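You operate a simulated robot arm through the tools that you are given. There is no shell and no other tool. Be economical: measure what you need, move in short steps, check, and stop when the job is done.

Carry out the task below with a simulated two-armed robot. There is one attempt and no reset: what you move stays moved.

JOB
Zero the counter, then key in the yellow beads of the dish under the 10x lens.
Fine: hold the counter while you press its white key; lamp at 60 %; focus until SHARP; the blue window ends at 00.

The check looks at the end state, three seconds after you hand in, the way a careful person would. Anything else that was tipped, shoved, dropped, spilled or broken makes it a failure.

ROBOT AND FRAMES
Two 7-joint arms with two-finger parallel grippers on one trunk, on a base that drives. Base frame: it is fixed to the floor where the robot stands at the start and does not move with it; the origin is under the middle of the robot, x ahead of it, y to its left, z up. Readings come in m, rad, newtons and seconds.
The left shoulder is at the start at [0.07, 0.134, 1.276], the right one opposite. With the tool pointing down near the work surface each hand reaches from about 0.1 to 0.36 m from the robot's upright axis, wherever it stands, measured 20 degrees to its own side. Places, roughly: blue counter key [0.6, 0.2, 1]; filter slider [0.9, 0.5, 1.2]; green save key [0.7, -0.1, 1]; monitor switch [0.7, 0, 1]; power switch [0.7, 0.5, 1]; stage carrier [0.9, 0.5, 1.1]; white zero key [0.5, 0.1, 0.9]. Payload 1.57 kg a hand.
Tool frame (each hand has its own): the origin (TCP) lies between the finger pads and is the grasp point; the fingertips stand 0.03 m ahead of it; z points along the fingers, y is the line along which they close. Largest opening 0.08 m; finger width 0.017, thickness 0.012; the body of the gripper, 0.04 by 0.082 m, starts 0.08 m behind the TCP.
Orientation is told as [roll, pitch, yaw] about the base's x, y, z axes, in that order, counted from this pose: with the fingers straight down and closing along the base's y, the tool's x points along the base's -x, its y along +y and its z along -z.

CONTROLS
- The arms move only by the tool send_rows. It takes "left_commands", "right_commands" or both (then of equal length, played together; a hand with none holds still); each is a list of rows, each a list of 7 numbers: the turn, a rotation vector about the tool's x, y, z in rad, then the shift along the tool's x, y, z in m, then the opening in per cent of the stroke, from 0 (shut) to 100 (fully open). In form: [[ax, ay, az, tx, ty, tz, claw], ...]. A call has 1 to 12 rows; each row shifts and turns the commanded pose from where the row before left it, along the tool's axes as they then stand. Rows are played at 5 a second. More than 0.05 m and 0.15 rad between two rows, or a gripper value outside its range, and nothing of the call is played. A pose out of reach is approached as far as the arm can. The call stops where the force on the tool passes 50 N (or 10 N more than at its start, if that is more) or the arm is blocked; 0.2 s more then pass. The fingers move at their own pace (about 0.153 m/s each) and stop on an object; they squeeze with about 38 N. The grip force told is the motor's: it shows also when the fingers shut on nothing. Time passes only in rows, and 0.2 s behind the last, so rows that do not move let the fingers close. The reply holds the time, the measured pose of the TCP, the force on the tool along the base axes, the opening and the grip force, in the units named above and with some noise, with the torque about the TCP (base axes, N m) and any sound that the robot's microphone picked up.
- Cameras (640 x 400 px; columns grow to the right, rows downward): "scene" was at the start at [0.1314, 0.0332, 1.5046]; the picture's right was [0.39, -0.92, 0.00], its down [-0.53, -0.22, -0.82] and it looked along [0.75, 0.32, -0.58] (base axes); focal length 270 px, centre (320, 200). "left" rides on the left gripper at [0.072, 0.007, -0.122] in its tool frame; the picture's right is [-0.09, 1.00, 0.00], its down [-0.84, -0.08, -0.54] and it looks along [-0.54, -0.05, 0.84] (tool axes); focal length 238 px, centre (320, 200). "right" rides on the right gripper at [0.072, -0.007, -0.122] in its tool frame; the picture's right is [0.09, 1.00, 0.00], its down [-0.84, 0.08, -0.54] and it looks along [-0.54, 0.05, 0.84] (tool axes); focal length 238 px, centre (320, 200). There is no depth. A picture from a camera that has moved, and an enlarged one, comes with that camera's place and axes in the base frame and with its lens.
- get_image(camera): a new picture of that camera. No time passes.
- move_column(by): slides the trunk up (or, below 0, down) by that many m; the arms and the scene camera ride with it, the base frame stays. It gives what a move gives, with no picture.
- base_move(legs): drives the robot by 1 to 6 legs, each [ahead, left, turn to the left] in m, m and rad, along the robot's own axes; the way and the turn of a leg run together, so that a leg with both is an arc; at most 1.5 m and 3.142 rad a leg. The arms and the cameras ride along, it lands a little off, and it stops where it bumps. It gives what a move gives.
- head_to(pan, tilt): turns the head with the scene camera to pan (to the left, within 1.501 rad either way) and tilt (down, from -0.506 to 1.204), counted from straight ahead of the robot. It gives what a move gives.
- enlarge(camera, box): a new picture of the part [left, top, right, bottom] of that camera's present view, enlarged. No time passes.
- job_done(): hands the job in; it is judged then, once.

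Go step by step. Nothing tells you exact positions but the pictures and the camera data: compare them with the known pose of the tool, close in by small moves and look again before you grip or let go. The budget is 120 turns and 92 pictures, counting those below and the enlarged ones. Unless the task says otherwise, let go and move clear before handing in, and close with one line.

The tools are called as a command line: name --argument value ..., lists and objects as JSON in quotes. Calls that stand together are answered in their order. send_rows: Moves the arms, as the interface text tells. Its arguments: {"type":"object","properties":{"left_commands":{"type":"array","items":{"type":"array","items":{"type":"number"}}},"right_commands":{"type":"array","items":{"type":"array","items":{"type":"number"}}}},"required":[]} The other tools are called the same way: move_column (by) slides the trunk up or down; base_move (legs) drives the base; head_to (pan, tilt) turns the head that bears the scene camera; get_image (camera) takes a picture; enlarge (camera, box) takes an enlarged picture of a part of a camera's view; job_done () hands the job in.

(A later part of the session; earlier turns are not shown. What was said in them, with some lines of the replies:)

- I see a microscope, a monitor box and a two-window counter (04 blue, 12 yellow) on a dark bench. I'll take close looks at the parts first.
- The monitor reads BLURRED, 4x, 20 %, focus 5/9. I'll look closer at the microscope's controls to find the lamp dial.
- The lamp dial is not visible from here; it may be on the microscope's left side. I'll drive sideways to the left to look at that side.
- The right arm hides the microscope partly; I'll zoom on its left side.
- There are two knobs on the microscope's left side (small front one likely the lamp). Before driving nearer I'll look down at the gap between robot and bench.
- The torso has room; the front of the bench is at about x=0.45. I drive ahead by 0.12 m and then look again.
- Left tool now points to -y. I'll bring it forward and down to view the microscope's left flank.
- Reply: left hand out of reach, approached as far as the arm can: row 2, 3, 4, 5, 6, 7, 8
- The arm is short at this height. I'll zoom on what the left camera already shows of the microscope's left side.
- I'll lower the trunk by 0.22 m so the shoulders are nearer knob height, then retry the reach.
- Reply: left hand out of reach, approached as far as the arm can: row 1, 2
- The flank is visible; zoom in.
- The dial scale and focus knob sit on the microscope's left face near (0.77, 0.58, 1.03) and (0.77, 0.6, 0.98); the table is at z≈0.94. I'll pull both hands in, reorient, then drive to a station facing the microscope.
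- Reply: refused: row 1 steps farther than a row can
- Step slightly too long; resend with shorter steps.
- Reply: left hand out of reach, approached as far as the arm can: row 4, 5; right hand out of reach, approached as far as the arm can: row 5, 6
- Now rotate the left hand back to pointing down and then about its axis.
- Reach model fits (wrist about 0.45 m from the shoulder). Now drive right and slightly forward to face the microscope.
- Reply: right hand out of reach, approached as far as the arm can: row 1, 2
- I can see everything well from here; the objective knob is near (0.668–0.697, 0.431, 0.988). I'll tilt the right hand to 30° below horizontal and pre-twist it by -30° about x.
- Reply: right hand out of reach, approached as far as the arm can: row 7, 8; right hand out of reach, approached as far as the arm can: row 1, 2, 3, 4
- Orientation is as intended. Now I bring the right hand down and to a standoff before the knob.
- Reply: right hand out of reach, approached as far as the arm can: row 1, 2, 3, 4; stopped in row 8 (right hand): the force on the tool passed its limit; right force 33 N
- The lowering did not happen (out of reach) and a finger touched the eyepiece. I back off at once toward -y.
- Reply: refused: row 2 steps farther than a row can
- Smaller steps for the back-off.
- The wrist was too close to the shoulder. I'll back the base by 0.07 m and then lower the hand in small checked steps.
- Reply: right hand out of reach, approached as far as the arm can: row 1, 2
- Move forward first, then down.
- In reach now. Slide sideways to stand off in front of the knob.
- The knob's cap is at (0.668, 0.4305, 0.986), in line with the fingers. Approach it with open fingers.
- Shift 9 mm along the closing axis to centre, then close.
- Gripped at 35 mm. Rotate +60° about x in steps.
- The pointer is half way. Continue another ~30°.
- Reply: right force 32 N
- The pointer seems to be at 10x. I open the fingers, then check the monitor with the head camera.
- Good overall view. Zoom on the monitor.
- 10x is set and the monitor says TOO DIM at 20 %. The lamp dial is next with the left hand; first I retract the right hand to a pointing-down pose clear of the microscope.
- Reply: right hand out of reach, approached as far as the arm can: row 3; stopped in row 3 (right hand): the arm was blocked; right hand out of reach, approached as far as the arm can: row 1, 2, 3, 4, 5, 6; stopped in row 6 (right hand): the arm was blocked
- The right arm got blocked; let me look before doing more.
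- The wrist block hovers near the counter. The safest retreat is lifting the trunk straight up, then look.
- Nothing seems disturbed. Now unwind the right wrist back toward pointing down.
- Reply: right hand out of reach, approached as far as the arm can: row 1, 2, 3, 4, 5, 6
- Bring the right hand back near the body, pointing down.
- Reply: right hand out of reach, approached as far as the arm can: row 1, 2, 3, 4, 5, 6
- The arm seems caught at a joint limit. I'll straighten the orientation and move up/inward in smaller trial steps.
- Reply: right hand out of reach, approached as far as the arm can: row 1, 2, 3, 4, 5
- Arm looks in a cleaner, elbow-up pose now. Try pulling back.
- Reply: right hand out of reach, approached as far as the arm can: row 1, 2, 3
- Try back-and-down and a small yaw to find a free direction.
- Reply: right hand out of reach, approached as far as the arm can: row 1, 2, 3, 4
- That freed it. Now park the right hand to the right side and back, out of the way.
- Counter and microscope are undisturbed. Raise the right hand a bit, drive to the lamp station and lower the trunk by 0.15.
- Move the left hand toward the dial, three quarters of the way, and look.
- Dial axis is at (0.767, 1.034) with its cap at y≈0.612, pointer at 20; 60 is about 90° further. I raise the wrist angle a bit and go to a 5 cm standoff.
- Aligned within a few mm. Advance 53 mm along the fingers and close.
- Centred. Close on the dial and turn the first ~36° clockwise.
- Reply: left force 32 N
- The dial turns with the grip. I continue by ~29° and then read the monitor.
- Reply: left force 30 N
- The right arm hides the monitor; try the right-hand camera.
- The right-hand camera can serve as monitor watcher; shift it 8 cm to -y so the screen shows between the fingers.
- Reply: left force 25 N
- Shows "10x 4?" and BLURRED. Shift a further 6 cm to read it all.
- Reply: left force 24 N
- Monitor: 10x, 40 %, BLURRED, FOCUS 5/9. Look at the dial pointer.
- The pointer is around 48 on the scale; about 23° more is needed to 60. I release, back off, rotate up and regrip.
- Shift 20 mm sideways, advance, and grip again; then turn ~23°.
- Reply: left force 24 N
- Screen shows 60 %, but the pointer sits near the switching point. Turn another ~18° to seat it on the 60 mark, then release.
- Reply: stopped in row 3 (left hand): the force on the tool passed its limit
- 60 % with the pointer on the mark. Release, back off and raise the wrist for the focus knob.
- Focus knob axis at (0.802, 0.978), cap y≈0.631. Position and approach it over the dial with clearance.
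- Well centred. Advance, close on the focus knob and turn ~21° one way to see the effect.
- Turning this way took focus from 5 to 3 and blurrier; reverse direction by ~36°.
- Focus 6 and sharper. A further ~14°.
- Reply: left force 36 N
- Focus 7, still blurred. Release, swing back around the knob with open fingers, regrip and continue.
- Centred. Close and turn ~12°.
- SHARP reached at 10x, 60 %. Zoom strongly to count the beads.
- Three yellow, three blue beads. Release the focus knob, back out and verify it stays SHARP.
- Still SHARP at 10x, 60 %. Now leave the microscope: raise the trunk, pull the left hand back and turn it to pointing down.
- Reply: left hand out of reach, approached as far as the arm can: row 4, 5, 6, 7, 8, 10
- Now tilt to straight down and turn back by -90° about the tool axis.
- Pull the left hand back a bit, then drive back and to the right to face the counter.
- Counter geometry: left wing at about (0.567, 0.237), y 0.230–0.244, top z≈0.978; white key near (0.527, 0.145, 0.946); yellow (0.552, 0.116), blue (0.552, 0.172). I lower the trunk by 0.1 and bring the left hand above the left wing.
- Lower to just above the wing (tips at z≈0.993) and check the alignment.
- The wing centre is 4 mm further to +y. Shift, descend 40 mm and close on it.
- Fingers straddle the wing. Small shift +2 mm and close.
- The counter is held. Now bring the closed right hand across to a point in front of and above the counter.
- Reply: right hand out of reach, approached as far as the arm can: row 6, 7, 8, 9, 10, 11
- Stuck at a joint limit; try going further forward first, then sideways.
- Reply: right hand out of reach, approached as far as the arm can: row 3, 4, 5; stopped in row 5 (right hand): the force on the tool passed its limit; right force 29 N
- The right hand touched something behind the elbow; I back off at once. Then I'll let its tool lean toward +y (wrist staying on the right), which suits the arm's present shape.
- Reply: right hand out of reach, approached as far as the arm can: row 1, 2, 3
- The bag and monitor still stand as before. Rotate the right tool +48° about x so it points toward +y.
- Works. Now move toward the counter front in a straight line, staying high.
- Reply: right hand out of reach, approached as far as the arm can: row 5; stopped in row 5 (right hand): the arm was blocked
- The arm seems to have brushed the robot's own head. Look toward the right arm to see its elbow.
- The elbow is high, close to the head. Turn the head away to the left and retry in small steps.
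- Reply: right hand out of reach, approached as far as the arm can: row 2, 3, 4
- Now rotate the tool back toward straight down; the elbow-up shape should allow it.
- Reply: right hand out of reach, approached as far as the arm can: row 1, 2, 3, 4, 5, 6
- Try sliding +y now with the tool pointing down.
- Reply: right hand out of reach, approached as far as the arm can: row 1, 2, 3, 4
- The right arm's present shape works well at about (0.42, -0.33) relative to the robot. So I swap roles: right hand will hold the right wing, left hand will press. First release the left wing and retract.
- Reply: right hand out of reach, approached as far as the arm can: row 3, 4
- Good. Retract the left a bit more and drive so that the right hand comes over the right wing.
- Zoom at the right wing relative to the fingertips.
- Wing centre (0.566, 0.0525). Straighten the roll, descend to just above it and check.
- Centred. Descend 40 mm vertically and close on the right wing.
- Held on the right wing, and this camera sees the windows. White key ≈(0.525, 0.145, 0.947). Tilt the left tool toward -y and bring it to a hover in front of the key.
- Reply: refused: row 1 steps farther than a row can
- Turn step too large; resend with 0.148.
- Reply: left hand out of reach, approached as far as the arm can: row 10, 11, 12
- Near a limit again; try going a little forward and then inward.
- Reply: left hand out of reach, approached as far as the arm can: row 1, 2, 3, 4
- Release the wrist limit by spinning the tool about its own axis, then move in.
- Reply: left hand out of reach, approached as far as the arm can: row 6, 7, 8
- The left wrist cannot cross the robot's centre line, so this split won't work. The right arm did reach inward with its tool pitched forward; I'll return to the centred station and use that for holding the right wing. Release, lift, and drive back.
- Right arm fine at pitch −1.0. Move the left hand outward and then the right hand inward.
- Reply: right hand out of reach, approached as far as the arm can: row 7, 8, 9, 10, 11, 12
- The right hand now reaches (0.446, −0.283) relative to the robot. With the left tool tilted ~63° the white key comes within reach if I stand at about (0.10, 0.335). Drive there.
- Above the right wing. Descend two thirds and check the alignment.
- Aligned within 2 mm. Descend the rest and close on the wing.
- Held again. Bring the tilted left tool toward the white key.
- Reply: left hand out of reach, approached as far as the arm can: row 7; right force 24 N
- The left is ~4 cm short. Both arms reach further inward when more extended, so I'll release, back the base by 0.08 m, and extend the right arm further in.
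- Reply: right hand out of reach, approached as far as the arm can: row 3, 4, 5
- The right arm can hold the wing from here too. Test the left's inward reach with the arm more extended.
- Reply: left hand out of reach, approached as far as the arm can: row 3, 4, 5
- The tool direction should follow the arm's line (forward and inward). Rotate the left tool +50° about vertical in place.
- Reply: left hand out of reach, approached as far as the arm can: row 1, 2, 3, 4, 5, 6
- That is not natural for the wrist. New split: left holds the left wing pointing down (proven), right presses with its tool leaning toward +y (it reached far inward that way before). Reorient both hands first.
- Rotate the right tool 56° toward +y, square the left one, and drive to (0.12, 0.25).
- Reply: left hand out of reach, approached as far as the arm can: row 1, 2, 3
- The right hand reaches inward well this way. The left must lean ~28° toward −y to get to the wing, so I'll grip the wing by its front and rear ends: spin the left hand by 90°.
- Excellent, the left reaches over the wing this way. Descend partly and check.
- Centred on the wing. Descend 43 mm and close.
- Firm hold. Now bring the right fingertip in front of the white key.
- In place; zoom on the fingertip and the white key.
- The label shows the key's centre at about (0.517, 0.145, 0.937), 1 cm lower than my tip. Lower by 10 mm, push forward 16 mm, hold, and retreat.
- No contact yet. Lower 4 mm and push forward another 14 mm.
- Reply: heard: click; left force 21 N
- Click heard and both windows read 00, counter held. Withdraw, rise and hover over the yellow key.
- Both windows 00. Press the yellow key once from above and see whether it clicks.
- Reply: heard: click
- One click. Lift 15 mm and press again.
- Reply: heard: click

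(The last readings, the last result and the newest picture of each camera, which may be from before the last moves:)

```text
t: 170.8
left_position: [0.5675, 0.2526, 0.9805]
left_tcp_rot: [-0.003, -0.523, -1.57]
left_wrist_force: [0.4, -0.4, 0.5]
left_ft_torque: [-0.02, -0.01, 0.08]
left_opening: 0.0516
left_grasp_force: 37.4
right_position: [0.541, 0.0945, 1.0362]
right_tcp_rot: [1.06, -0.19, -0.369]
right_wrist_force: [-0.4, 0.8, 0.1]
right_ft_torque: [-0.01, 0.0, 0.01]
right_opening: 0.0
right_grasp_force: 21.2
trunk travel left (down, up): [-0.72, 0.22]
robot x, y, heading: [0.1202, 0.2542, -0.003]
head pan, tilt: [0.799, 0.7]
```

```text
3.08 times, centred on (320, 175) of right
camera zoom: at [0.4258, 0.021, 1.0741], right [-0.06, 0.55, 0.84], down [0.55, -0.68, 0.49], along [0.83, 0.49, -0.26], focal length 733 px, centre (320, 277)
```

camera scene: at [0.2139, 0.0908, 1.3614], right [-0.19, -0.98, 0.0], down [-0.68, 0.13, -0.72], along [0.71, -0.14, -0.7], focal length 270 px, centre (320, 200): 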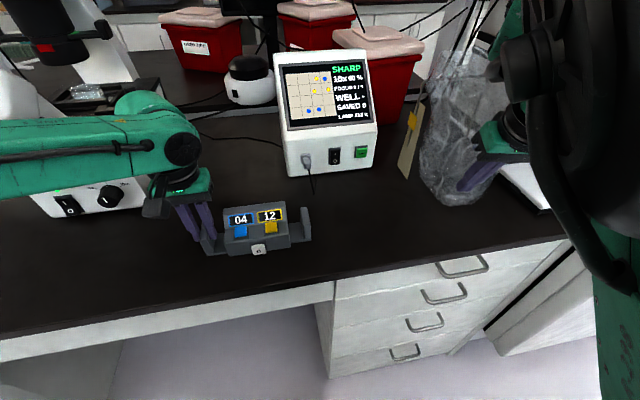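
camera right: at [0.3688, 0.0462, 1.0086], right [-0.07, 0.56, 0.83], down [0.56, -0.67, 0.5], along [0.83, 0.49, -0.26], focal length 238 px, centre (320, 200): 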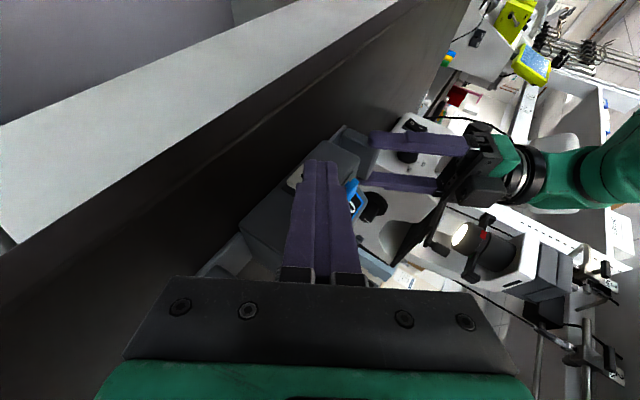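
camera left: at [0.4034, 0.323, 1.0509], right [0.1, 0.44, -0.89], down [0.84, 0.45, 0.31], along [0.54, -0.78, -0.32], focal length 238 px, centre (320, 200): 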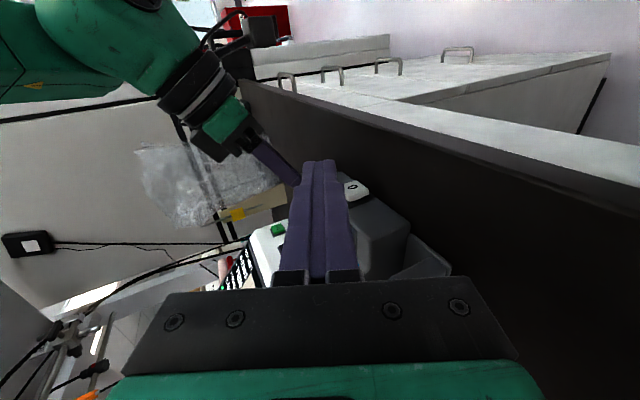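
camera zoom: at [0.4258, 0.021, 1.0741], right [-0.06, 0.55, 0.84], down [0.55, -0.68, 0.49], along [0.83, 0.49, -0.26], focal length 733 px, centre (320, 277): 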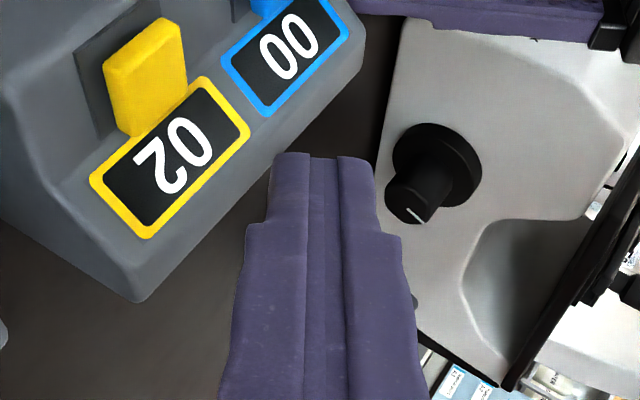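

Yellow shows 02, blue 00. One more press, then lift clear.

send_rows --right_commands '[[0, 0, 0, 0.0016, 0.0028, 0.0038, 0], [0, 0, 0, 0.0018, -0.0071, 0.0044, 0], [0, 0, 0, 0.0018, -0.0071, 0.0044, 0], [0, 0, 0, 0.0018, -0.0071, 0.0044, 0], [0, 0, 0, 0.0011, -0.0042, 0.0026, 0], [0, 0, 0, 0.0011, -0.0042, 0.0026, 0], [0, 0, 0, 0.0011, -0.0042, 0.0026, 0], [0, 0, 0, 0, 0, 0, 0]]'

send_rows --right_commands '[[0, 0, 0, -0.0011, 0.0042, -0.0026, 0], [0, 0, 0, -0.0011, 0.0042, -0.0026, 0], [0, 0, 0, -0.0011, 0.0042, -0.0026, 0], [0, 0, 0, -0.0022, 0.0083, -0.0051, 0], [0, 0, 0, -0.0022, 0.0083, -0.0051, 0], [0, 0, 0, -0.0022, 0.0083, -0.0051, 0]]'

enlarge --camera "right" --box '[240, 110, 400, 240]'

```text
t: 172.6
left_position: [0.5669, 0.2537, 0.9816]
left_tcp_rot: [-0.003, -0.522, -1.568]
left_wrist_force: [-0.3, 0.1, 0.3]
left_ft_torque: [0.0, 0.04, 0.07]
left_opening: 0.0513
left_grasp_force: 37.8
right_position: [0.5439, 0.1043, 0.9994]
right_tcp_rot: [1.056, -0.203, -0.354]
right_wrist_force: [0.5, 0.2, -0.4]
right_ft_torque: [-0.01, -0.03, 0.0]
right_opening: 0.0002
right_grasp_force: 21.2
trunk travel left (down, up): [-0.72, 0.22]
robot x, y, heading: [0.1217, 0.2509, 0.001]
head pan, tilt: [0.799, 0.7]
```

```text
t: 174.0
left_position: [0.5675, 0.2544, 0.9818]
left_tcp_rot: [-0.002, -0.522, -1.57]
left_wrist_force: [-0.4, 0.6, -0.2]
left_ft_torque: [-0.02, 0.04, 0.06]
left_opening: 0.0515
left_grasp_force: 37.6
right_position: [0.5423, 0.1003, 1.0427]
right_tcp_rot: [1.067, -0.194, -0.369]
right_wrist_force: [0.3, 0.1, -0.9]
right_ft_torque: [0.0, -0.01, 0.01]
right_opening: 0.0001
right_grasp_force: 21.5
trunk travel left (down, up): [-0.72, 0.22]
robot x, y, heading: [0.1194, 0.2527, -0.007]
head pan, tilt: [0.799, 0.7]
```

```text
3.08 times, centred on (320, 175) of right
camera zoom: at [0.427, 0.0266, 1.0798], right [-0.07, 0.54, 0.84], down [0.55, -0.68, 0.49], along [0.83, 0.49, -0.25], focal length 733 px, centre (320, 277)
```

zoom: 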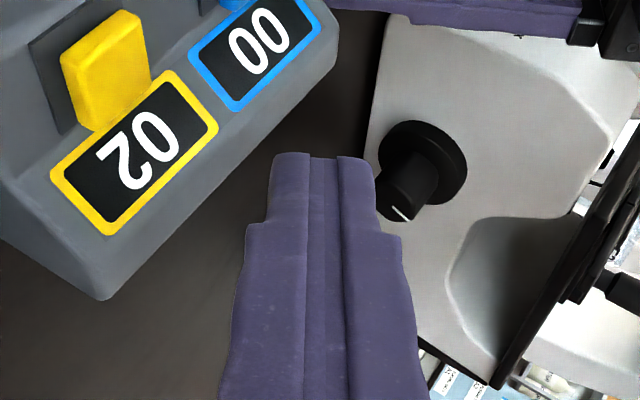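

It stopped just short (no click). Press again with the right depth, then lift.

send_rows --right_commands '[[0, 0, 0, 0.002, -0.0079, 0.0048, 0], [0, 0, 0, 0.002, -0.0079, 0.0048, 0], [0, 0, 0, 0.002, -0.0079, 0.0048, 0], [0, 0, 0, 0.002, -0.0079, 0.0048, 0], [0, 0, 0, 0.0009, -0.0033, 0.002, 0], [0, 0, 0, 0.0009, -0.0033, 0.002, 0], [0, 0, 0, 0.0009, -0.0033, 0.002, 0], [0, 0, 0, 0, 0, 0, 0]]'

```text
t: 175.8
left_position: [0.5672, 0.2525, 0.9804]
left_tcp_rot: [-0.005, -0.523, -1.569]
left_wrist_force: [-0.2, -3.1, -0.8]
left_ft_torque: [0.1, -0.1, 0.16]
left_opening: 0.0513
left_grasp_force: 38.6
right_position: [0.543, 0.1059, 0.9948]
right_tcp_rot: [1.052, -0.207, -0.352]
right_wrist_force: [2.2, 1.7, 6.4]
right_ft_torque: [0.19, -0.08, -0.02]
right_opening: 0.0002
right_grasp_force: 21.3
trunk travel left (down, up): [-0.72, 0.22]
robot x, y, heading: [0.1188, 0.252, -0.001]
head pan, tilt: [0.799, 0.7]
heard: click
```

Click. Lift the right hand clear and read the windows.

send_rows --right_commands '[[0, 0, 0, -0.0011, 0.0042, -0.0026, 0], [0, 0, 0, -0.0011, 0.0042, -0.0026, 0], [0, 0, 0, -0.0022, 0.0083, -0.0051, 0], [0, 0, 0, -0.0022, 0.0083, -0.0051, 0], [0, 0, 0, -0.0022, 0.0083, -0.0051, 0]]'

enlarge --camera "right" --box '[240, 110, 400, 240]'

```text
t: 177.0
left_position: [0.5673, 0.2538, 0.9815]
left_tcp_rot: [-0.003, -0.519, -1.569]
left_wrist_force: [0.3, 0.5, 0.4]
left_ft_torque: [-0.01, 0.0, 0.07]
left_opening: 0.0513
left_grasp_force: 37.7
right_position: [0.5431, 0.0989, 1.0307]
right_tcp_rot: [1.059, -0.19, -0.368]
right_wrist_force: [-0.5, -0.6, 0.3]
right_ft_torque: [0.01, -0.02, 0.02]
right_opening: 0.0
right_grasp_force: 20.9
trunk travel left (down, up): [-0.72, 0.22]
robot x, y, heading: [0.1208, 0.2551, -0.005]
head pan, tilt: [0.799, 0.7]
```

```text
3.08 times, centred on (320, 175) of right
camera zoom: at [0.4277, 0.0259, 1.0688], right [-0.06, 0.55, 0.84], down [0.55, -0.68, 0.49], along [0.83, 0.49, -0.26], focal length 733 px, centre (320, 277)
```

zoom: 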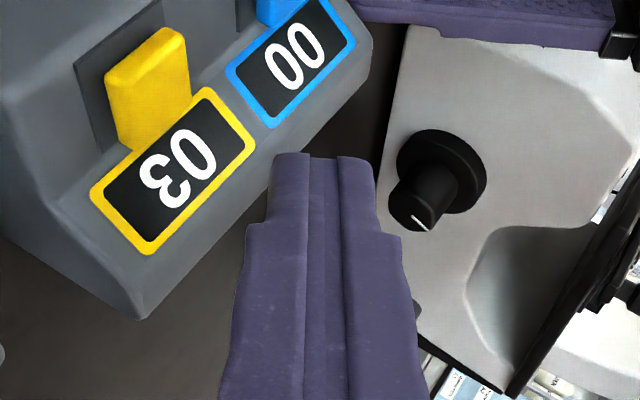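

Yellow 03, blue 00. Release the left hand, lift both clear and raise the trunk.

send_rows --left_commands '[[0, 0, 0, 0, 0, 0, 80], [0, 0, 0, 0, 0, 0, 80], [0, 0, 0, 0, 0, 0, 80], [0, 0, 0, -0.01075, 0, -0.0186, 80], [0, 0, 0, -0.01075, 0, -0.0186, 80], [0, 0, 0, -0.01075, 0, -0.0186, 80]]' --right_commands '[[0, 0, 0, 0, 0, -0.03, 0], [0, 0, 0, 0, 0, -0.03, 0], [0, 0, 0, 0, 0, -0.03, 0], [0, 0, 0, 0, 0, 0, 0], [0, 0, 0, 0, 0, 0, 0], [0, 0, 0, 0, 0, 0, 0]]'

move_column --by 0.1

base_move --legs '[[-0.12, 0, 0]]'

head_to --pan 0.0 --tilt 0.6

get_image --camera "scene"

```text
t: 178.4
left_position: [0.5673, 0.2518, 1.0447]
left_tcp_rot: [-0.004, -0.522, -1.569]
left_wrist_force: [0.0, 0.2, 1.1]
left_ft_torque: [0.05, -0.02, 0.0]
left_opening: 0.064
left_grasp_force: 0.1
right_position: [0.5074, 0.0337, 1.0803]
right_tcp_rot: [1.046, -0.211, -0.343]
right_wrist_force: [0.9, -0.6, -0.3]
right_ft_torque: [-0.01, 0.0, 0.0]
right_opening: 0.0002
right_grasp_force: 21.3
trunk travel left (down, up): [-0.72, 0.22]
robot x, y, heading: [0.1188, 0.2501, 0.0]
head pan, tilt: [0.799, 0.7]
```

```text
t: 179.7
left_position: [0.5691, 0.2509, 1.1448]
left_tcp_rot: [-0.006, -0.522, -1.57]
left_wrist_force: [0.9, -0.2, 0.2]
left_ft_torque: [-0.01, 0.03, -0.02]
left_opening: 0.064
left_grasp_force: 0.1
right_position: [0.5082, 0.0333, 1.1798]
right_tcp_rot: [1.046, -0.209, -0.343]
right_wrist_force: [-0.1, -0.4, -0.6]
right_ft_torque: [0.01, -0.01, -0.01]
right_opening: 0.0001
right_grasp_force: 21.1
trunk travel left (down, up): [-0.82, 0.12]
robot x, y, heading: [0.1222, 0.2516, -0.001]
head pan, tilt: [0.799, 0.7]
```

```text
t: 181.0
left_position: [0.4526, 0.2539, 1.1435]
left_tcp_rot: [-0.007, -0.519, -1.565]
left_wrist_force: [0.5, -0.5, -0.4]
left_ft_torque: [0.02, 0.05, -0.04]
left_opening: 0.0639
left_grasp_force: 0.0
right_position: [0.3926, 0.0351, 1.1804]
right_tcp_rot: [1.046, -0.208, -0.336]
right_wrist_force: [-0.2, -0.2, 0.9]
right_ft_torque: [0.01, -0.01, 0.04]
right_opening: 0.0002
right_grasp_force: 20.5
trunk travel left (down, up): [-0.82, 0.12]
robot x, y, heading: [0.002, 0.2518, -0.001]
head pan, tilt: [0.799, 0.7]
```

```text
t: 182.1
left_position: [0.4503, 0.2531, 1.144]
left_tcp_rot: [-0.005, -0.521, -1.565]
left_wrist_force: [0.5, -0.8, -0.6]
left_ft_torque: [-0.03, -0.01, -0.01]
left_opening: 0.0638
left_grasp_force: 0.1
right_position: [0.3921, 0.0345, 1.1793]
right_tcp_rot: [1.045, -0.21, -0.337]
right_wrist_force: [0.3, 0.5, -0.2]
right_ft_torque: [-0.07, 0.02, 0.02]
right_opening: 0.0
right_grasp_force: 21.4
trunk travel left (down, up): [-0.82, 0.12]
robot x, y, heading: [0.0, 0.2503, 0.007]
head pan, tilt: [0.0, 0.6]
```

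```text
2 pictures are left
camera scene: at [0.1419, 0.2521, 1.4757], right [0.0, -1.0, 0.0], down [-0.57, 0.0, -0.82], along [0.82, 0.0, -0.57], focal length 270 px, centre (320, 200)
```

scene: 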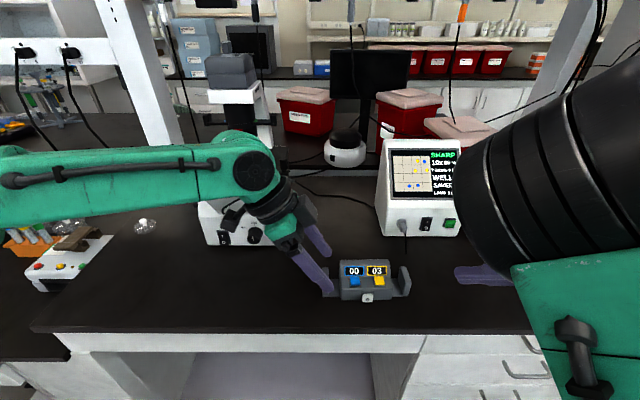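

Everything stands as it should: the counter shows blue 00 and yellow 03, the monitor says SHARP, and both hands are clear. I'm handing in.

job_done

```text
The job is handed in.
```

I zeroed the counter while holding it and keyed in 3 yellow beads: yellow reads 03 and blue reads 00. The lens is at 10x, the lamp at 60 %, and the monitor shows SHARP. On the way, the right hand bumped the microscope's right eyepiece once (about 28 N) and later touched something near the plastic bag (about 27 N). Neither shows as moved in the later pictures.
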